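You operate a simulated robot arm through the tools that you are given. There is no shell and no other tool. Be economical: measure what you need, move in short steps, check, and stop when the job is done.

Carry out the task below with a simulated robot arm. There is one attempt and no reset: what you move stays moved.

TASK
Put the block eraser and the orange paste weight in the pink storage box.

It is judged by the outcome, as a careful person would: the job done as asked, and still so three seconds after it is handed in. It fails if anything else is knocked over, pushed out of place, dropped, spilled or broken.

THE ROBOT
A 7-joint arm with a two-finger parallel gripper, fixed in place. Base frame: the origin is at the foot of the arm, x ahead of it, y to its left, z up; the work surface is at about z = 0. Lengths are in m, angles in rad, forces in N, time in s.
With the tool pointing down near the work surface it reaches from about 0.24 to 0.62 m from the base axis. Its first joint turns from -1.152 to 1.152 rad. Payload 2.6 kg.
Tool frame: the origin (TCP) lies between the finger pads and is the grasp point; the fingertips stand 0.03 m ahead of it; z points along the fingers, y is the line along which they close. The gripper opens to 0.094 m. The fingers are 0.028 m wide and 0.01 m thick; the gripper's body (0.05 by 0.096 m) begins 0.055 m behind the TCP.
Orientation is that of the tool frame in the base frame, as [roll, pitch, yaw] about the fixed x, y, z axes, in that order (R = Rz(yaw) Ry(pitch) Rx(roll)). With the fingers straight down and closing along the base's y, the tool's x points along the base's -x, its y along +y and its z along -z.

THE INTERFACE
- The arm moves only by the tool jog_arm. Its argument "series" is a list of rows, each a list of 3 entries, a list of its own where there are three numbers: the gripper command, from -1 (fully open) to 1 (shut), values between in proportion, then the shift along the base's x, y, z in m, then the turn, a rotation vector about the base's x, y, z in rad. In form: [[claw, [tx, ty, tz], [wx, wy, wz]], ...]. A call has 1 to 12 rows; each row is the pose to reach, as a shift and turn from the pose commanded when the call began. A row lasts 0.2 s, in which the tool goes at most 0.05 m and 0.15 rad; a call with a longer step from one row to the next is refused whole, and so is a gripper value outside its range. A pose out of reach is approached as far as the arm can. The call stops where the force on the tool passes 40 N (or 10 N more than at its start, if that is more) or the arm is blocked; 0.2 s more then pass. The fingers move at their own pace (about 0.072 m/s each) and stop on an object; they squeeze with about 31 N. The grip force told is the motor's: it shows also when the fingers shut on nothing. Time passes only in rows, and 0.2 s behind the last, so rows that repeat a pose let the fingers close. It gives the time, the measured TCP pose, the force on the tool (base axes), the opening and the grip force at its end, in the units of the frame above (readings bear some noise).
- Cameras (640 x 400 px; columns grow to the right, rows downward): "scene" is fixed at [0.0193, 0.417, 0.5837]; the picture's right is [-0.89, -0.45, 0.00], its down [-0.18, 0.36, -0.92] and it looks along [0.41, -0.82, -0.40] (base axes); focal length 310 px, centre (320, 200). "wrist" rides on the gripper at [-0.037, 0, -0.058] in the tool frame; the picture's right is [0.00, -1.00, 0.00], its down [0.97, 0.00, -0.24] and it looks along [0.24, 0.00, 0.97] (tool axes); focal length 218 px, centre (320, 200).
- get_image(camera): a new picture of that camera. No time passes.
- measure_at(camera, pixels): for up to 12 pixels [column, row] of the newest picture of that camera ("zoom" is the newest enlarged one), the place [x, y, z] in the base frame of the surface seen there, good to about 0.002 m. No time passes.
- enlarge(camera, box): a new picture of the part [left, top, right, bottom] of that camera's present view, enlarged. No time passes.
- close_job(): hands the job in; it is judged then, once.

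Work in short steps. Measure before you move; look again where a grasp or a placing could have gone wrong, and mend it. You have 60 turns and 20 pictures in all, the two below and enlarged ones among them. Open the gripper and draw the arm clear of the work before you hand the job in, unless the task says otherwise; then end with one line.

The tools are called after ">>>" by a JSON object that holds its "fn" and its "kwargs". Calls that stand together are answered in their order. jog_arm: Moves the arm, as the interface text tells. Its arguments: {"type":"object","properties":{"series":{"type":"array","items":{"type":"array"}}},"required":["series"]} The other tools are called the same way: get_image (camera) takes a picture; measure_at (camera, pixels) gives the place of the surface under pixels of a picture; enlarge (camera, box) takes an enlarged picture of a part of a camera's view; close_job () hands the job in.

At the start:

```text
clock: 0.0
tool_pos: [0.3479, -0.1852, 0.3763]
tcp_rot: [-3.141, -0.001, -3.141]
wrist_force: [-1.4, 1.1, -0.3]
gripper_width: 0.0941
finger_force: 0.1
```

scene: 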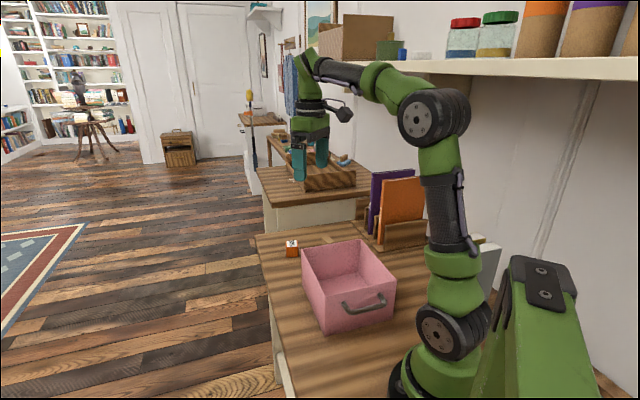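
wrist: 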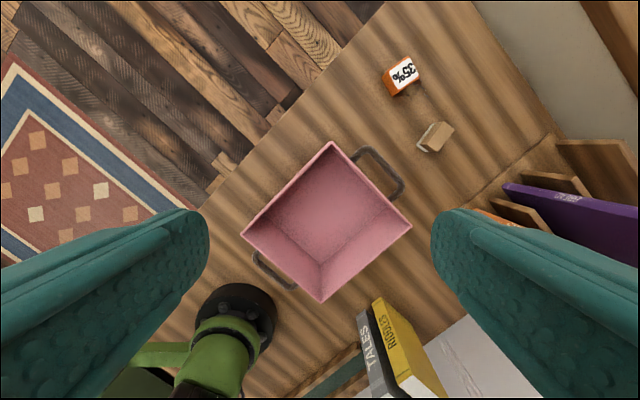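

The wrist view shows an orange item at (402,75), a tan block at (435,137) and the pink box at (328,222). I'll enlarge the items and measure the key points.

>>> {"fn": "enlarge", "kwargs": {"camera": "wrist", "box": [340, 30, 500, 180]}}

>>> {"fn": "measure_at", "kwargs": {"camera": "wrist", "pixels": [[402, 75], [433, 134], [445, 140], [332, 143], [411, 226], [322, 303], [242, 234], [325, 215], [395, 175], [450, 100], [520, 190], [388, 85]]}}

>>> {"fn": "enlarge", "kwargs": {"camera": "scene", "box": [250, 150, 450, 350]}}

```text
2.67 times, centred on (420, 105) of wrist
```

zoom: 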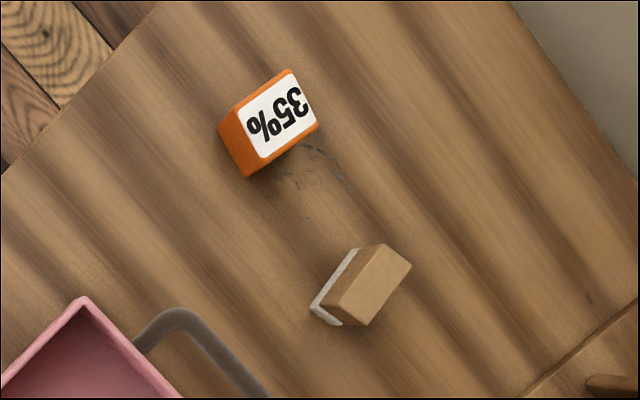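

```text
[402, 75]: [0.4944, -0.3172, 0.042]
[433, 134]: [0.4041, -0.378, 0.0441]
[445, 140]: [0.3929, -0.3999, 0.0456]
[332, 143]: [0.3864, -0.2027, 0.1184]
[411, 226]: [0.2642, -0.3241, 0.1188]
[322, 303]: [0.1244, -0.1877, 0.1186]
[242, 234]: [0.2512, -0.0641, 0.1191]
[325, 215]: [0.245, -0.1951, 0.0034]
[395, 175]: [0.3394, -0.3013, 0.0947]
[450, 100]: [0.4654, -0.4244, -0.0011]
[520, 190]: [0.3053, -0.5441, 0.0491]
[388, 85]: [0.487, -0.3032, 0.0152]
```

```text
2.00 times, centred on (350, 250) of scene
```

zoom: 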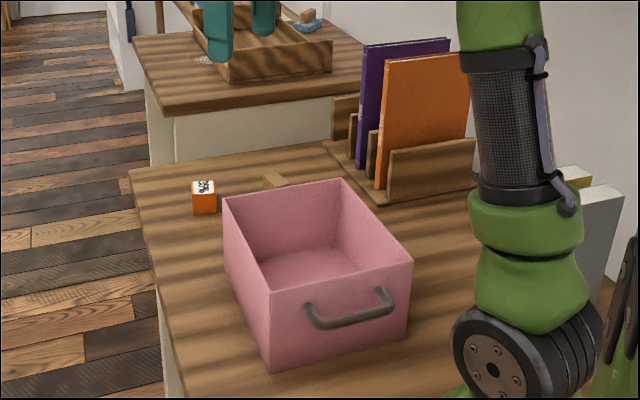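

The orange block's top is at about z 0.042 and the eraser's at about 0.045. I'll measure their corners to get the grasp yaw.

>>> {"fn": "measure_at", "kwargs": {"camera": "wrist", "pixels": [[443, 122.5], [452.5, 129], [437.5, 150.5], [424, 144.5], [434, 136], [417, 145], [408, 57.5], [418, 77], [398, 88], [390.5, 70], [393, 95], [383.5, 77]]}}

```text
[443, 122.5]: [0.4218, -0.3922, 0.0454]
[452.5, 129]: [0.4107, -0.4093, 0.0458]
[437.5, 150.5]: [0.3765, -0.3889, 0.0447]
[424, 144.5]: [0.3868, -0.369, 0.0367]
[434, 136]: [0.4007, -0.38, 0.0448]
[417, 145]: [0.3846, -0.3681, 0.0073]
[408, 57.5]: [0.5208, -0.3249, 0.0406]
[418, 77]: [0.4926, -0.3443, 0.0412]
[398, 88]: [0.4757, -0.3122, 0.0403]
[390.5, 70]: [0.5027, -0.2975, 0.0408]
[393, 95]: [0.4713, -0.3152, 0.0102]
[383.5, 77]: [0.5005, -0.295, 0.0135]
```

The eraser is about 0.022 x 0.042 at (0.399,-0.390), with its long axis near -32°. The paste weight is about 0.035 square at (0.498,-0.320). I'll check how close the book rack is to the eraser.

>>> {"fn": "measure_at", "kwargs": {"camera": "wrist", "pixels": [[508, 186], [550, 140], [500, 178], [480, 211], [580, 150], [545, 178], [505, 208], [400, 180], [354, 150], [402, 192]]}}

```text
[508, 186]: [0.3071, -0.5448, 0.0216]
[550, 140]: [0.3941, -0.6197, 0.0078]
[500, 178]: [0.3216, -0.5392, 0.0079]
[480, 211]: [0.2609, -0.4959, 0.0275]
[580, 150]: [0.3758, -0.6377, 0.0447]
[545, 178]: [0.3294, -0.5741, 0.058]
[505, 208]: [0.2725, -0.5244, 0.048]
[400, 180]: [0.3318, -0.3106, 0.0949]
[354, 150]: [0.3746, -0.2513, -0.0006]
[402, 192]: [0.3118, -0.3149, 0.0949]
```

The rack is clear of the grasp. I'll move above the eraser with a -0.56 rad yaw.

>>> {"fn": "jog_arm", "kwargs": {"series": [[-1, [0.01, -0.041, 0], [0, 0, -0.112]], [-1, [0.02, -0.082, 0], [0, 0, -0.224]], [-1, [0.03, -0.123, -0.02], [0, 0, -0.336]], [-1, [0.041, -0.164, -0.04], [0, 0, -0.448]], [-1, [0.051, -0.205, -0.06], [0, 0, -0.56]], [-1, [0.051, -0.205, -0.1], [0, 0, -0.56]], [-1, [0.051, -0.205, -0.14], [0, 0, -0.56]], [-1, [0.051, -0.205, -0.18], [0, 0, -0.56]], [-1, [0.051, -0.205, -0.226], [0, 0, -0.56]], [-1, [0.051, -0.205, -0.226], [0, 0, -0.56]]]}}

>>> {"fn": "get_image", "kwargs": {"camera": "wrist"}}

```text
clock: 2.2
tool_pos: [0.4314, -0.4206, 0.1678]
tcp_rot: [-3.14, 0.002, 2.583]
wrist_force: [0.1, 0.8, 0.5]
gripper_width: 0.0945
finger_force: 0.0
out of reach, approached as far as the arm can: row 5, 6, 7, 8, 9, 10
```

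```text
15 pictures are left
```

wrist: 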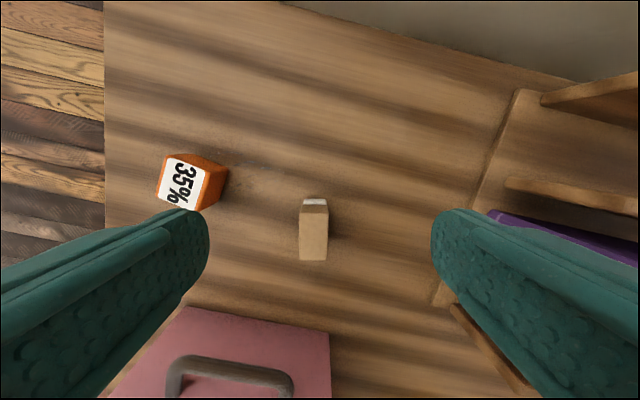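

The arm stopped short: it reads (0.431,-0.421,0.168), not the commanded pose. I'll re-measure the eraser to verify the frame.

>>> {"fn": "measure_at", "kwargs": {"camera": "wrist", "pixels": [[302, 210], [326, 210], [327, 259], [300, 259], [313, 235], [315, 203], [182, 182], [313, 199]]}}

>>> {"fn": "jog_arm", "kwargs": {"series": [[-1, [0, 0, 0], [0, 0, 0]]]}}

```text
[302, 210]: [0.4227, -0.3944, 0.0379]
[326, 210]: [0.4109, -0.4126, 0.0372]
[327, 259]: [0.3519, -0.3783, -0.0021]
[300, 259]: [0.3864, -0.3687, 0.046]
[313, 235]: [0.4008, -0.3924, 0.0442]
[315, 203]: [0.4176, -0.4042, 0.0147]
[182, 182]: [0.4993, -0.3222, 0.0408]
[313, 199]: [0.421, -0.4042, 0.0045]
```

```text
clock: 2.6
tool_pos: [0.4321, -0.4197, 0.1671]
tcp_rot: [-3.14, -0.002, 2.583]
wrist_force: [0.5, -0.6, 0.4]
gripper_width: 0.0943
finger_force: 0.1
```

The measurements agree, so the pose reading is real. I'll try correcting to above the eraser, centred at about (0.400,-0.391).

>>> {"fn": "jog_arm", "kwargs": {"series": [[-1, [-0.016, 0.0145, 0], [0, 0, 0]], [-1, [-0.032, 0.029, 0], [0, 0, 0]], [-1, [-0.032, 0.029, -0.02], [0, 0, 0]]]}}

```text
clock: 3.4
tool_pos: [0.4321, -0.4201, 0.1625]
tcp_rot: [3.141, -0.002, 2.582]
wrist_force: [-0.6, -0.6, 0.0]
gripper_width: 0.0942
finger_force: 0.1
out of reach, approached as far as the arm can: row 1, 2, 3
```

The arm won't move inward here. I'll raise it and retry inward to see whether this is a joint-limit configuration.

>>> {"fn": "jog_arm", "kwargs": {"series": [[-1, [0, 0, 0.045], [0, 0, 0]], [-1, [0, 0, 0.09], [0, 0, 0]], [-1, [0, 0, 0.13], [0, 0, 0]], [-1, [-0.016, 0.015, 0.16], [0, 0, 0]], [-1, [-0.032, 0.029, 0.18], [0, 0, 0]], [-1, [-0.05, 0.06, 0.2], [0, 0, 0]]]}}

```text
clock: 4.8
tool_pos: [0.3838, -0.3658, 0.3405]
tcp_rot: [3.14, 0.001, 2.581]
wrist_force: [-0.7, 0.1, 1.5]
gripper_width: 0.094
finger_force: 0.0
out of reach, approached as far as the arm can: row 1, 2, 3, 4, 5, 6
```

Now it sits at (0.384,-0.366,0.34) and is still flagged. I'll test whether yaw is the limit by turning back a little.

>>> {"fn": "jog_arm", "kwargs": {"series": [[-1, [0, 0, 0], [0, 0, 0.14]], [-1, [0, 0, 0], [0, 0, 0.28]], [-1, [0.008, -0.012, -0.02], [0, 0, 0.28]], [-1, [0.016, -0.024, -0.06], [0, 0, 0.28]]]}}

```text
clock: 5.8
tool_pos: [0.3992, -0.3897, 0.2801]
tcp_rot: [-3.139, 0.002, 2.862]
wrist_force: [-0.2, 0.0, 0.0]
gripper_width: 0.094
finger_force: 0.1
```

The yaw range was the limit, and this angle works. I'll grasp the eraser across its ends instead, closing near 148° with a turn of +1.29 from here.

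>>> {"fn": "jog_arm", "kwargs": {"series": [[-1, [0, 0, 0], [0, 0, 0.143]], [-1, [0, 0, 0], [0, 0, 0.286]], [-1, [0, 0, 0], [0, 0, 0.43]], [-1, [0, 0, 0], [0, 0, 0.573]], [-1, [0, 0, 0], [0, 0, 0.716]], [-1, [0, 0, 0], [0, 0, 0.86]], [-1, [0, 0, -0.03], [0, 0, 1.003]], [-1, [0, 0, -0.06], [0, 0, 1.146]], [-1, [0, 0, -0.09], [0, 0, 1.29]], [-1, [0.0, -0.001, -0.13], [0, 0, 1.29]]]}}

>>> {"fn": "get_image", "kwargs": {"camera": "wrist"}}

```text
clock: 8.0
tool_pos: [0.399, -0.388, 0.1512]
tcp_rot: [-3.14, 0.001, -2.129]
wrist_force: [0.1, 0.4, -0.5]
gripper_width: 0.0942
finger_force: 0.1
```

```text
14 pictures are left
```

wrist: 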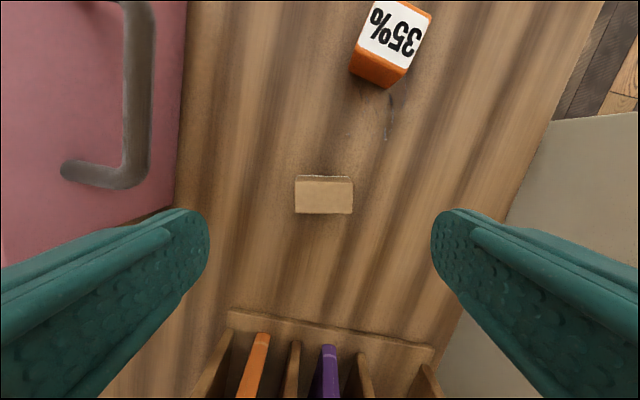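

The eraser is aligned with the fingers, seen at (296–353, 177–213). I'll measure its top corners for the final offset.

>>> {"fn": "measure_at", "kwargs": {"camera": "wrist", "pixels": [[297, 185], [351, 184], [351, 211], [297, 211], [323, 197], [324, 178], [122, 182], [150, 150], [365, 362], [297, 345]]}}

```text
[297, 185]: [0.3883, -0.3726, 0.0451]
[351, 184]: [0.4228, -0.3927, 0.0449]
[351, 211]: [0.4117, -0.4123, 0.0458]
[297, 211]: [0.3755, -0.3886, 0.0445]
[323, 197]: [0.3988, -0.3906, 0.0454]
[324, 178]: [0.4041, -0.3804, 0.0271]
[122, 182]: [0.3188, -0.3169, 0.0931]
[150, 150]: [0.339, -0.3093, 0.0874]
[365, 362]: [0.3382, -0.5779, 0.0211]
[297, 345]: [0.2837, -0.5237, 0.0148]
```

Centre is at (0.3996,-0.3916). I'll descend to TCP z≈0.037 with the gripper half open, then close.

>>> {"fn": "jog_arm", "kwargs": {"series": [[-0.5, [0.0005, -0.0025, -0.03], [0, 0, 0]], [-0.5, [0.0005, -0.0025, -0.06], [0, 0, 0]], [-0.5, [0.0005, -0.0025, -0.09], [0, 0, 0]], [-0.5, [0.0005, -0.0025, -0.114], [0, 0, 0]], [-0.5, [0.0005, -0.0025, -0.114], [0, 0, 0]], [1, [0.0005, -0.0025, -0.114], [0, 0, 0]], [1, [0.0005, -0.0025, -0.114], [0, 0, 0]], [1, [0.0005, -0.0025, -0.114], [0, 0, 0]], [1, [0.0005, -0.0025, -0.114], [0, 0, 0]]]}}

```text
clock: 10.0
tool_pos: [0.3988, -0.3924, 0.0369]
tcp_rot: [3.141, -0.001, -2.131]
wrist_force: [0.5, 0.2, 0.0]
gripper_width: 0.0495
finger_force: 31.0
```

The eraser is gripped at 0.0495 m with 31 N. I'll lift and carry it above the near half of the box.

>>> {"fn": "jog_arm", "kwargs": {"series": [[1, [0, 0, 0.04], [0, 0, 0]], [1, [0, 0, 0.08], [0, 0, 0]], [1, [0, 0, 0.12], [0, 0, 0]], [1, [0, 0, 0.165], [0, 0, 0]], [1, [-0.029, 0.0275, 0.175], [0, 0, -0.04]], [1, [-0.058, 0.055, 0.175], [0, 0, -0.08]], [1, [-0.087, 0.0825, 0.175], [0, 0, -0.12]], [1, [-0.116, 0.11, 0.175], [0, 0, -0.16]], [1, [-0.145, 0.1375, 0.175], [0, 0, -0.2]], [1, [-0.175, 0.165, 0.175], [0, 0, -0.225]], [1, [-0.175, 0.165, 0.175], [0, 0, -0.225]]]}}

>>> {"fn": "get_image", "kwargs": {"camera": "wrist"}}

```text
clock: 12.4
tool_pos: [0.2257, -0.2266, 0.2062]
tcp_rot: [3.14, 0.0, -2.357]
wrist_force: [0.8, 0.8, 0.7]
gripper_width: 0.0002
finger_force: 31.1
```

```text
13 pictures are left
```

wrist: 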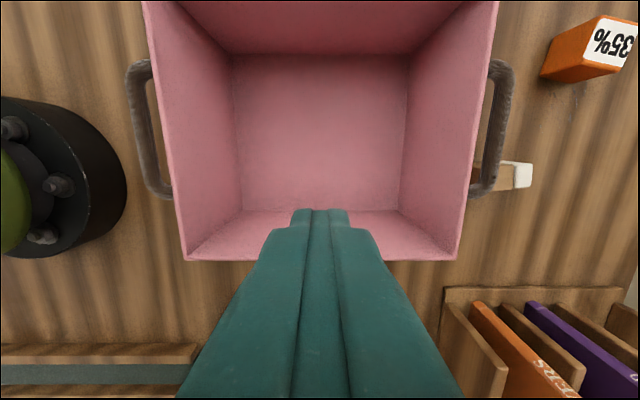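

The gripper is empty (width 0.0002). The eraser slipped out and now lies by the box handle at (515,175). I'll move over for a better look.

>>> {"fn": "jog_arm", "kwargs": {"series": [[1, [0.0, 0.0, 0.045], [0, 0, 0]], [1, [0.03, -0.02, 0.07], [0, 0, 0]], [1, [0.065, -0.04, 0.07], [0, 0, 0]], [1, [0.1, -0.06, 0.07], [0, 0, 0]], [0.5, [0.13, -0.09, 0.07], [0, 0, 0]], [0.0, [0.15, -0.12, 0.07], [0, 0, 0]], [-0.5, [0.165, -0.145, 0.06], [0, 0, 0]], [-1, [0.165, -0.145, 0.06], [0, 0, 0]], [-1, [0.165, -0.145, 0.06], [0, 0, 0]]]}}

>>> {"fn": "enlarge", "kwargs": {"camera": "wrist", "box": [160, 40, 480, 240]}}

>>> {"fn": "enlarge", "kwargs": {"camera": "scene", "box": [260, 190, 400, 290]}}

```text
clock: 14.4
tool_pos: [0.3883, -0.3688, 0.2741]
tcp_rot: [3.141, 0.0, -2.358]
wrist_force: [-0.3, -0.1, -0.8]
gripper_width: 0.0941
finger_force: 0.1
```

```text
2.00 times, centred on (320, 140) of wrist
```

zoom: 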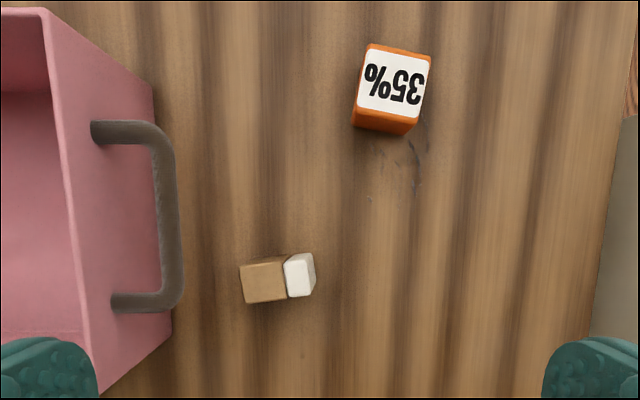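

```text
4.00 times, centred on (330, 240) of scene
```

zoom: 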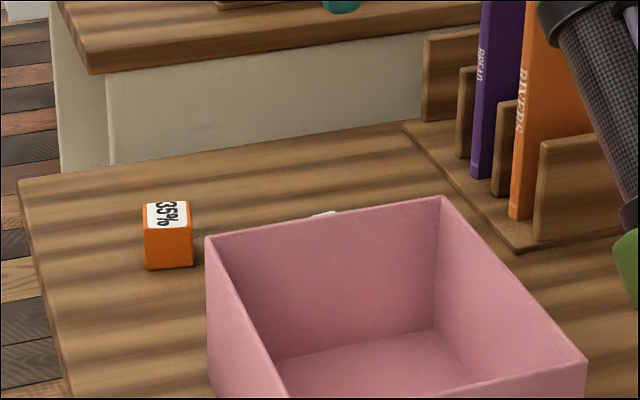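

The eraser has tipped and lies with its felt end facing away from the box. I'll measure its new pose.

>>> {"fn": "measure_at", "kwargs": {"camera": "wrist", "pixels": [[281, 174.5], [301.5, 170], [303, 188], [283.5, 191], [292, 181], [308, 179], [303.5, 170.5], [305, 187.5], [314.5, 168], [316.5, 184], [314, 172], [245, 150]]}}

```text
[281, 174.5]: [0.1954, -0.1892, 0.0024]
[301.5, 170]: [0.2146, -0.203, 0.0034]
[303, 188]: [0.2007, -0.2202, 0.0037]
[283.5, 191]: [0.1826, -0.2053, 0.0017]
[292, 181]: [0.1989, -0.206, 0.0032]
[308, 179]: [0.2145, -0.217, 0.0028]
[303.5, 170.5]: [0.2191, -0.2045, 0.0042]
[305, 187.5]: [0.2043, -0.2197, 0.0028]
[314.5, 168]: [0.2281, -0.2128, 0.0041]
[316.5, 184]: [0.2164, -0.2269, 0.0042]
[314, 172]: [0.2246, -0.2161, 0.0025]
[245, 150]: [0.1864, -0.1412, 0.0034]
```

Those readings came from the older wrist frame. I'll take a fresh, tighter enlargement.

>>> {"fn": "enlarge", "kwargs": {"camera": "wrist", "box": [220, 130, 380, 230]}}

```text
4.00 times, centred on (300, 180) of wrist
```

zoom: 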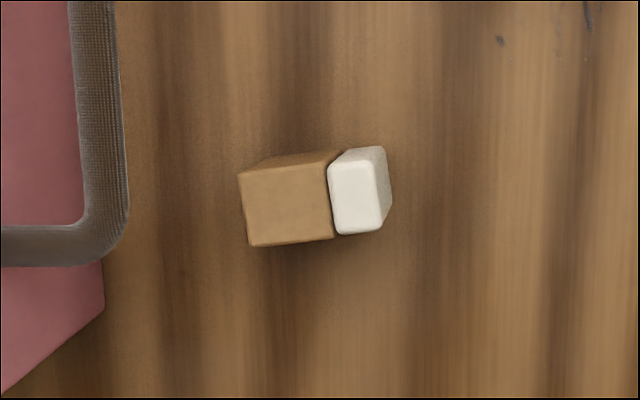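

>>> {"fn": "measure_at", "kwargs": {"camera": "zoom", "pixels": [[243, 176], [328, 165], [332, 236], [250, 243], [290, 205], [350, 197], [332, 168], [372, 164], [378, 222], [340, 230], [385, 190], [290, 160]]}}

```text
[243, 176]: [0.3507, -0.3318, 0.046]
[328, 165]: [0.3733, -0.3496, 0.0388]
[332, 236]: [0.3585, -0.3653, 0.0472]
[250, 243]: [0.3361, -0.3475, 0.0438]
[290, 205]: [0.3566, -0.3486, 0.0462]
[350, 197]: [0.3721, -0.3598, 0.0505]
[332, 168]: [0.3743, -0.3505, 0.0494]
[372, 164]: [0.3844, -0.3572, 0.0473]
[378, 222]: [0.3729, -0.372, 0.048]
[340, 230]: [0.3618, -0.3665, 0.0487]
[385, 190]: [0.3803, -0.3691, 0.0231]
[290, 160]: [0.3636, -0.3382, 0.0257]
```

The eraser now stands on its end: tan face at n≈0.483, felt face at n≈0.529 (n measured outward from the box), about 0.046 tall. Last time the fingertips only caught the edges of the felt. I'll check the handle's outer edge before choosing the grasp.

>>> {"fn": "measure_at", "kwargs": {"camera": "zoom", "pixels": [[124, 200], [120, 150], [115, 100], [110, 240], [100, 200], [60, 245], [85, 220], [110, 50]]}}

```text
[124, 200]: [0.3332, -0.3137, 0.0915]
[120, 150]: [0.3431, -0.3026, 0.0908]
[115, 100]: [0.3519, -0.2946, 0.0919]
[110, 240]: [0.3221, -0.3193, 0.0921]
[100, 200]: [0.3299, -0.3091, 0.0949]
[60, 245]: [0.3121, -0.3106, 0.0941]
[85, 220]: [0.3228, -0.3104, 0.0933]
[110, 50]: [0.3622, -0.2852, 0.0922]
```

The handle's outer edge is at n≈0.458 with its top at z 0.095. A grasp at n≈0.513 with a 0.07 opening clears both. I'll hover there first.

>>> {"fn": "jog_arm", "kwargs": {"series": [[-0.5, [-0.011, 0.006, -0.04], [0, 0, 0.07]], [-0.5, [-0.0215, 0.011, -0.08], [0, 0, 0.07]], [-0.5, [-0.0215, 0.011, -0.12], [0, 0, 0.07]], [-0.5, [-0.0215, 0.011, -0.14], [0, 0, 0.07]], [-0.5, [-0.0215, 0.011, -0.14], [0, 0, 0.07]]]}}

>>> {"fn": "get_image", "kwargs": {"camera": "wrist"}}

```text
clock: 15.6
tool_pos: [0.368, -0.3598, 0.1325]
tcp_rot: [-3.141, 0.001, -2.287]
wrist_force: [-0.3, 0.8, 0.4]
gripper_width: 0.0706
finger_force: 0.1
```

```text
9 pictures are left
```

wrist: 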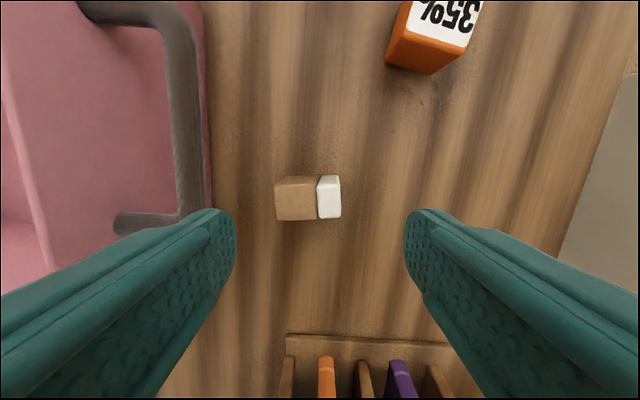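

Eraser, fingers and handle line up as planned. I'll descend to z≈0.045 and close slowly, with enough rows to finish.

>>> {"fn": "jog_arm", "kwargs": {"series": [[-0.5, [0, 0, -0.03], [0, 0, 0]], [-0.5, [0, 0, -0.06], [0, 0, 0]], [-0.5, [0, 0, -0.0875], [0, 0, 0]], [-0.5, [0, 0, -0.0875], [0, 0, 0]], [-0.2, [0, 0, -0.0875], [0, 0, 0]], [0, [0, 0, -0.0875], [0, 0, 0]], [0.2, [0, 0, -0.0875], [0, 0, 0]], [1, [0, 0, -0.0875], [0, 0, 0]], [1, [0, 0, -0.0875], [0, 0, 0]], [1, [0, 0, -0.0875], [0, 0, 0]]]}}

```text
clock: 17.8
tool_pos: [0.3662, -0.3601, 0.0426]
tcp_rot: [3.141, 0.0, -2.286]
wrist_force: [0.1, 0.2, 1.1]
gripper_width: 0.049
finger_force: 31.1
```

Gripped at 0.049 m. I'll lift slowly by 3 cm and check the hold.

>>> {"fn": "jog_arm", "kwargs": {"series": [[1, [0, 0, 0.01], [0, 0, 0]], [1, [0, 0, 0.02], [0, 0, 0]], [1, [0, 0, 0.03], [0, 0, 0]], [1, [0, 0, 0.03], [0, 0, 0]]]}}

>>> {"fn": "get_image", "kwargs": {"camera": "wrist"}}

```text
clock: 18.8
tool_pos: [0.3684, -0.3604, 0.0724]
tcp_rot: [-3.14, -0.001, -2.287]
wrist_force: [-0.1, 0.3, 0.5]
gripper_width: 0.0491
finger_force: 31.1
```

```text
8 pictures are left
```

wrist: 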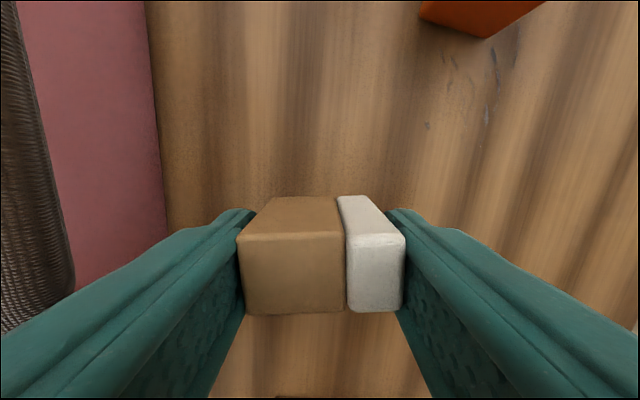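

The eraser is held flat and securely between the pads. I'll lift it and carry it over the box at moderate speed.

>>> {"fn": "jog_arm", "kwargs": {"series": [[1, [0, 0, 0.03], [0, 0, 0]], [1, [0, 0, 0.06], [0, 0, 0]], [1, [0, 0, 0.09], [0, 0, 0]], [1, [0, 0, 0.12], [0, 0, 0]], [1, [0, 0, 0.14], [0, 0, 0]], [1, [-0.024, 0.022, 0.14], [0, 0, -0.02]], [1, [-0.048, 0.044, 0.14], [0, 0, -0.04]], [1, [-0.072, 0.066, 0.14], [0, 0, -0.06]], [1, [-0.096, 0.088, 0.14], [0, 0, -0.07]], [1, [-0.12, 0.11, 0.14], [0, 0, -0.07]], [1, [-0.143, 0.133, 0.14], [0, 0, -0.07]], [1, [-0.143, 0.133, 0.14], [0, 0, -0.07]]]}}

>>> {"fn": "get_image", "kwargs": {"camera": "wrist"}}

```text
clock: 21.4
tool_pos: [0.2277, -0.2253, 0.2135]
tcp_rot: [-3.141, 0.001, -2.357]
wrist_force: [-0.3, -0.6, -0.3]
gripper_width: 0.0493
finger_force: 31.0
```

```text
7 pictures are left
```

wrist: 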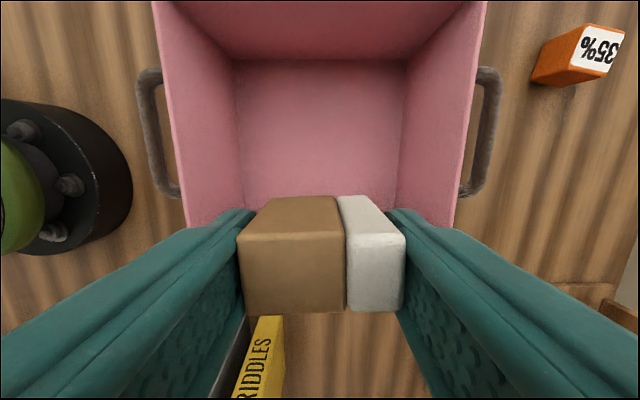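

It is centred lengthwise, and the gripper body clears the near wall by about 1.5 cm. I'll lower to z≈0.048 and check before release.

>>> {"fn": "jog_arm", "kwargs": {"series": [[1, [0, 0, -0.04], [0, 0, 0]], [1, [0, 0, -0.08], [0, 0, 0]], [1, [0, 0, -0.11], [0, 0, 0]], [1, [0, 0, -0.135], [0, 0, 0]], [1, [0, 0, -0.155], [0, 0, 0]], [1, [0, 0, -0.165], [0, 0, 0]], [1, [0, 0, -0.165], [0, 0, 0]]]}}

```text
clock: 23.0
tool_pos: [0.2251, -0.2261, 0.0483]
tcp_rot: [3.141, 0.0, -2.358]
wrist_force: [-0.3, -0.6, -0.4]
gripper_width: 0.0488
finger_force: 31.0
```

At depth with no contact. I'll open gently and rise straight up.

>>> {"fn": "jog_arm", "kwargs": {"series": [[0, [0, 0, 0], [0, 0, 0]], [-0.2, [0, 0, 0], [0, 0, 0]], [-0.4, [0, 0, 0], [0, 0, 0]], [-0.5, [0, 0, 0], [0, 0, 0]], [-0.5, [0, 0, 0.04], [0, 0, 0]], [-0.5, [0, 0, 0.08], [0, 0, 0]], [-0.5, [0, 0, 0.12], [0, 0, 0]], [-0.5, [0, 0, 0.16], [0, 0, 0]], [-0.5, [0, 0, 0.18], [0, 0, 0]]]}}

>>> {"fn": "get_image", "kwargs": {"camera": "wrist"}}

```text
clock: 25.0
tool_pos: [0.2258, -0.2266, 0.2295]
tcp_rot: [3.141, 0.0, -2.356]
wrist_force: [0.2, 0.1, 0.0]
gripper_width: 0.0704
finger_force: 0.2
```

```text
6 pictures are left
```

wrist: 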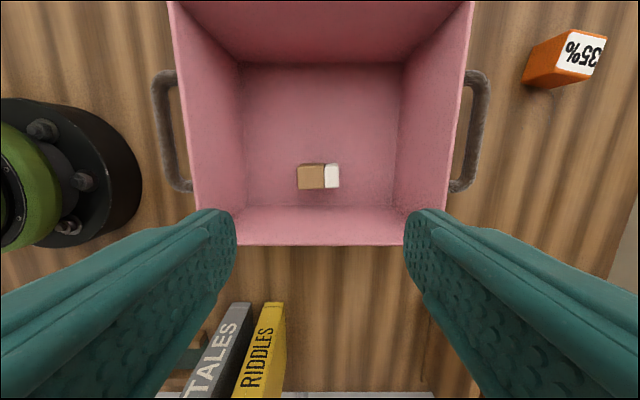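

The eraser is upright in the box at (318,176). Next I'll move above the paste weight at (0.498,-0.320), closing near 121°.

>>> {"fn": "jog_arm", "kwargs": {"series": [[-0.6, [0.03, -0.01, 0], [0, 0, 0]], [-0.7, [0.07, -0.023, 0], [0, 0, -0.05]], [-0.7, [0.11, -0.037, 0], [0, 0, -0.1]], [-0.7, [0.15, -0.051, 0], [0, 0, -0.15]], [-0.7, [0.19, -0.065, 0], [0, 0, -0.2]], [-0.7, [0.23, -0.079, -0.02], [0, 0, -0.245]], [-0.7, [0.272, -0.093, -0.04], [0, 0, -0.245]], [-0.7, [0.272, -0.093, -0.08], [0, 0, -0.245]], [-0.7, [0.272, -0.093, -0.08], [0, 0, -0.245]]]}}

>>> {"fn": "get_image", "kwargs": {"camera": "wrist"}}

```text
clock: 27.0
tool_pos: [0.4984, -0.3166, 0.1488]
tcp_rot: [-3.142, 0.0, -2.604]
wrist_force: [-0.3, 0.8, -0.4]
gripper_width: 0.0801
finger_force: 0.1
```

```text
5 pictures are left
```

wrist: 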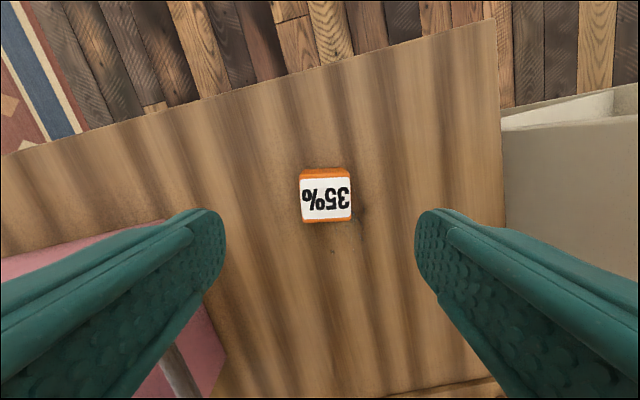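

>>> {"fn": "measure_at", "kwargs": {"camera": "wrist", "pixels": [[303, 180], [349, 179], [349, 218], [304, 220], [326, 199], [326, 172]]}}

```text
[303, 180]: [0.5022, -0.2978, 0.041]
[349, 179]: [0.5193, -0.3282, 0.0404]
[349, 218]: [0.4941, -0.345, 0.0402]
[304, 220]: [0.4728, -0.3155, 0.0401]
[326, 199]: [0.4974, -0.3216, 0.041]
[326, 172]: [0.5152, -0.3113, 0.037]
```

It is centred at (0.497,-0.3215) and aligned. I'll descend to z≈0.036 and close.

>>> {"fn": "jog_arm", "kwargs": {"series": [[-0.6, [-0.001, -0.004, -0.03], [0, 0, 0]], [-0.5, [-0.001, -0.004, -0.06], [0, 0, 0]], [-0.5, [-0.001, -0.004, -0.09], [0, 0, 0]], [-0.5, [-0.001, -0.004, -0.113], [0, 0, 0]], [-0.5, [-0.001, -0.004, -0.113], [0, 0, 0]], [-0.2, [-0.001, -0.004, -0.113], [0, 0, 0]], [0.1, [-0.001, -0.004, -0.113], [0, 0, 0]], [1, [-0.001, -0.004, -0.113], [0, 0, 0]], [1, [-0.001, -0.004, -0.113], [0, 0, 0]], [1, [-0.001, -0.004, -0.113], [0, 0, 0]], [1, [-0.001, -0.004, -0.113], [0, 0, 0]]]}}

>>> {"fn": "jog_arm", "kwargs": {"series": [[1, [0, 0, 0.01], [0, 0, 0]], [1, [0, 0, 0.02], [0, 0, 0]], [1, [0, 0, 0.03], [0, 0, 0]], [1, [0, 0, 0.03], [0, 0, 0]]]}}

```text
clock: 29.4
tool_pos: [0.4973, -0.3224, 0.0356]
tcp_rot: [-3.141, 0.0, -2.602]
wrist_force: [-1.8, 0.1, 0.6]
gripper_width: 0.0441
finger_force: 30.5
```

```text
clock: 30.4
tool_pos: [0.4972, -0.3231, 0.066]
tcp_rot: [-3.141, 0.0, -2.602]
wrist_force: [-0.4, 1.5, -2.0]
gripper_width: 0.0442
finger_force: 30.8
```

Width is 0.044 where I expected 0.035, though the load suggests it is held. I'll look before carrying it.

>>> {"fn": "get_image", "kwargs": {"camera": "wrist"}}

```text
4 pictures are left
```

wrist: 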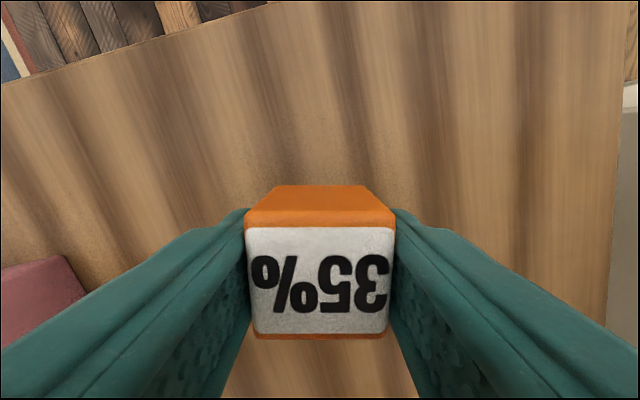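

Firm grip. I'll lift and carry it to the far half of the box at (0.269,-0.182).

>>> {"fn": "jog_arm", "kwargs": {"series": [[1, [0, 0, 0.04], [0, 0, 0]], [1, [0, 0, 0.08], [0, 0, 0]], [1, [0, 0, 0.12], [0, 0, 0]], [1, [0, 0, 0.155], [0, 0, 0]], [1, [-0.033, 0.02, 0.155], [0, 0, 0.035]], [1, [-0.066, 0.04, 0.155], [0, 0, 0.07]], [1, [-0.099, 0.06, 0.155], [0, 0, 0.105]], [1, [-0.132, 0.08, 0.155], [0, 0, 0.14]], [1, [-0.165, 0.1, 0.155], [0, 0, 0.175]], [1, [-0.198, 0.12, 0.155], [0, 0, 0.21]], [1, [-0.228, 0.14, 0.155], [0, 0, 0.245]], [1, [-0.228, 0.14, 0.155], [0, 0, 0.245]]]}}

>>> {"fn": "get_image", "kwargs": {"camera": "wrist"}}

```text
clock: 33.0
tool_pos: [0.2669, -0.1813, 0.2191]
tcp_rot: [3.141, 0.0, -2.358]
wrist_force: [0.1, -0.2, -1.4]
gripper_width: 0.0445
finger_force: 31.2
out of reach, approached as far as the arm can: row 4
```

```text
3 pictures are left
```

wrist: 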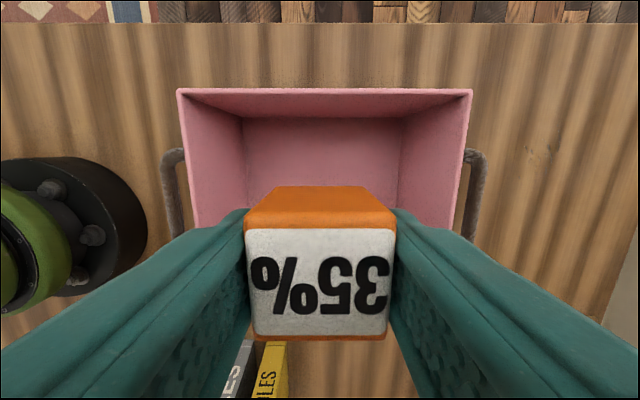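

Positioned inside the box outline. I'll lower to z≈0.043 (bottom about 4 mm above the box floor).

>>> {"fn": "jog_arm", "kwargs": {"series": [[1, [0, 0, -0.04], [0, 0, 0]], [1, [0, 0, -0.08], [0, 0, 0]], [1, [0, 0, -0.11], [0, 0, 0]], [1, [0, 0, -0.14], [0, 0, 0]], [1, [0, 0, -0.16], [0, 0, 0]], [1, [0, 0, -0.176], [0, 0, 0]], [1, [0, 0, -0.176], [0, 0, 0]]]}}

```text
clock: 34.6
tool_pos: [0.267, -0.1801, 0.0435]
tcp_rot: [3.141, 0.0, -2.356]
wrist_force: [-0.3, -0.5, -0.3]
gripper_width: 0.044
finger_force: 31.2
```

At depth. I'll release, rise and back off.

>>> {"fn": "jog_arm", "kwargs": {"series": [[0, [0, 0, 0], [0, 0, 0]], [-0.2, [0, 0, 0], [0, 0, 0]], [-0.4, [0, 0, 0], [0, 0, 0]], [-0.4, [0, 0, 0], [0, 0, 0]], [-0.4, [0, 0, 0.04], [0, 0, 0]], [-0.4, [0, 0, 0.08], [0, 0, 0]], [-0.4, [0, 0, 0.12], [0, 0, 0]], [-0.4, [0, 0, 0.16], [0, 0, 0]], [-0.6, [0, 0, 0.2], [0, 0, 0]], [-1, [0, 0, 0.24], [0, 0, 0]], [-1, [0, 0, 0.27], [0, 0, 0]]]}}

>>> {"fn": "get_image", "kwargs": {"camera": "wrist"}}

>>> {"fn": "get_image", "kwargs": {"camera": "scene"}}

```text
clock: 37.0
tool_pos: [0.2699, -0.1812, 0.3135]
tcp_rot: [-3.141, 0.0, -2.356]
wrist_force: [-0.2, 1.5, -0.4]
gripper_width: 0.0942
finger_force: 0.1
```

```text
2 pictures are left
```

wrist: 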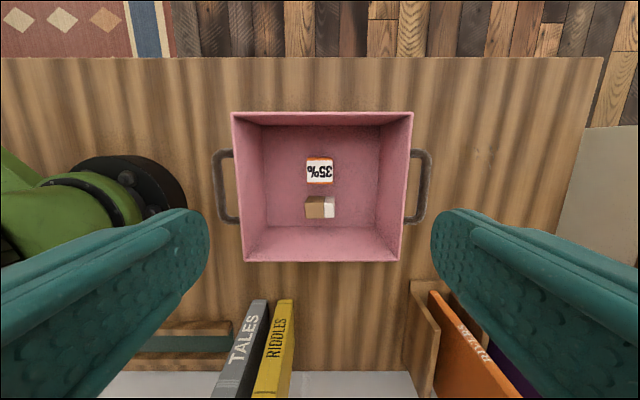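

```text
1 pictures are left
```

scene: 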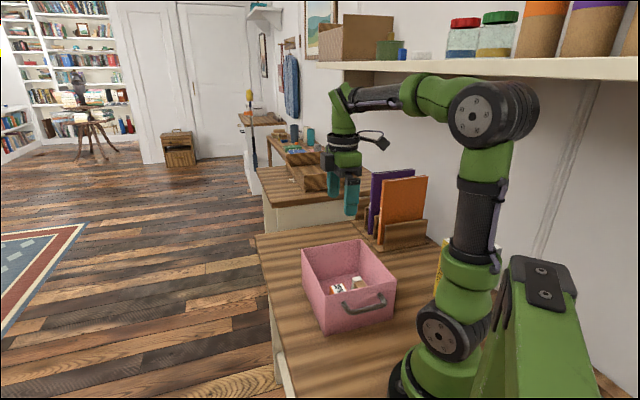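

Both items rest inside the pink box (wrist view 320,171 and 320,207), which hasn't moved, and the gripper is open and clear. I'll hand the job in.

>>> {"fn": "close_job", "kwargs": {}}

```text
The job is handed in.
```

The block eraser and the orange paste weight are both in the pink storage box; the eraser slipped from the first grasp and fell onto the table, so I picked it up again, and nothing else was moved.
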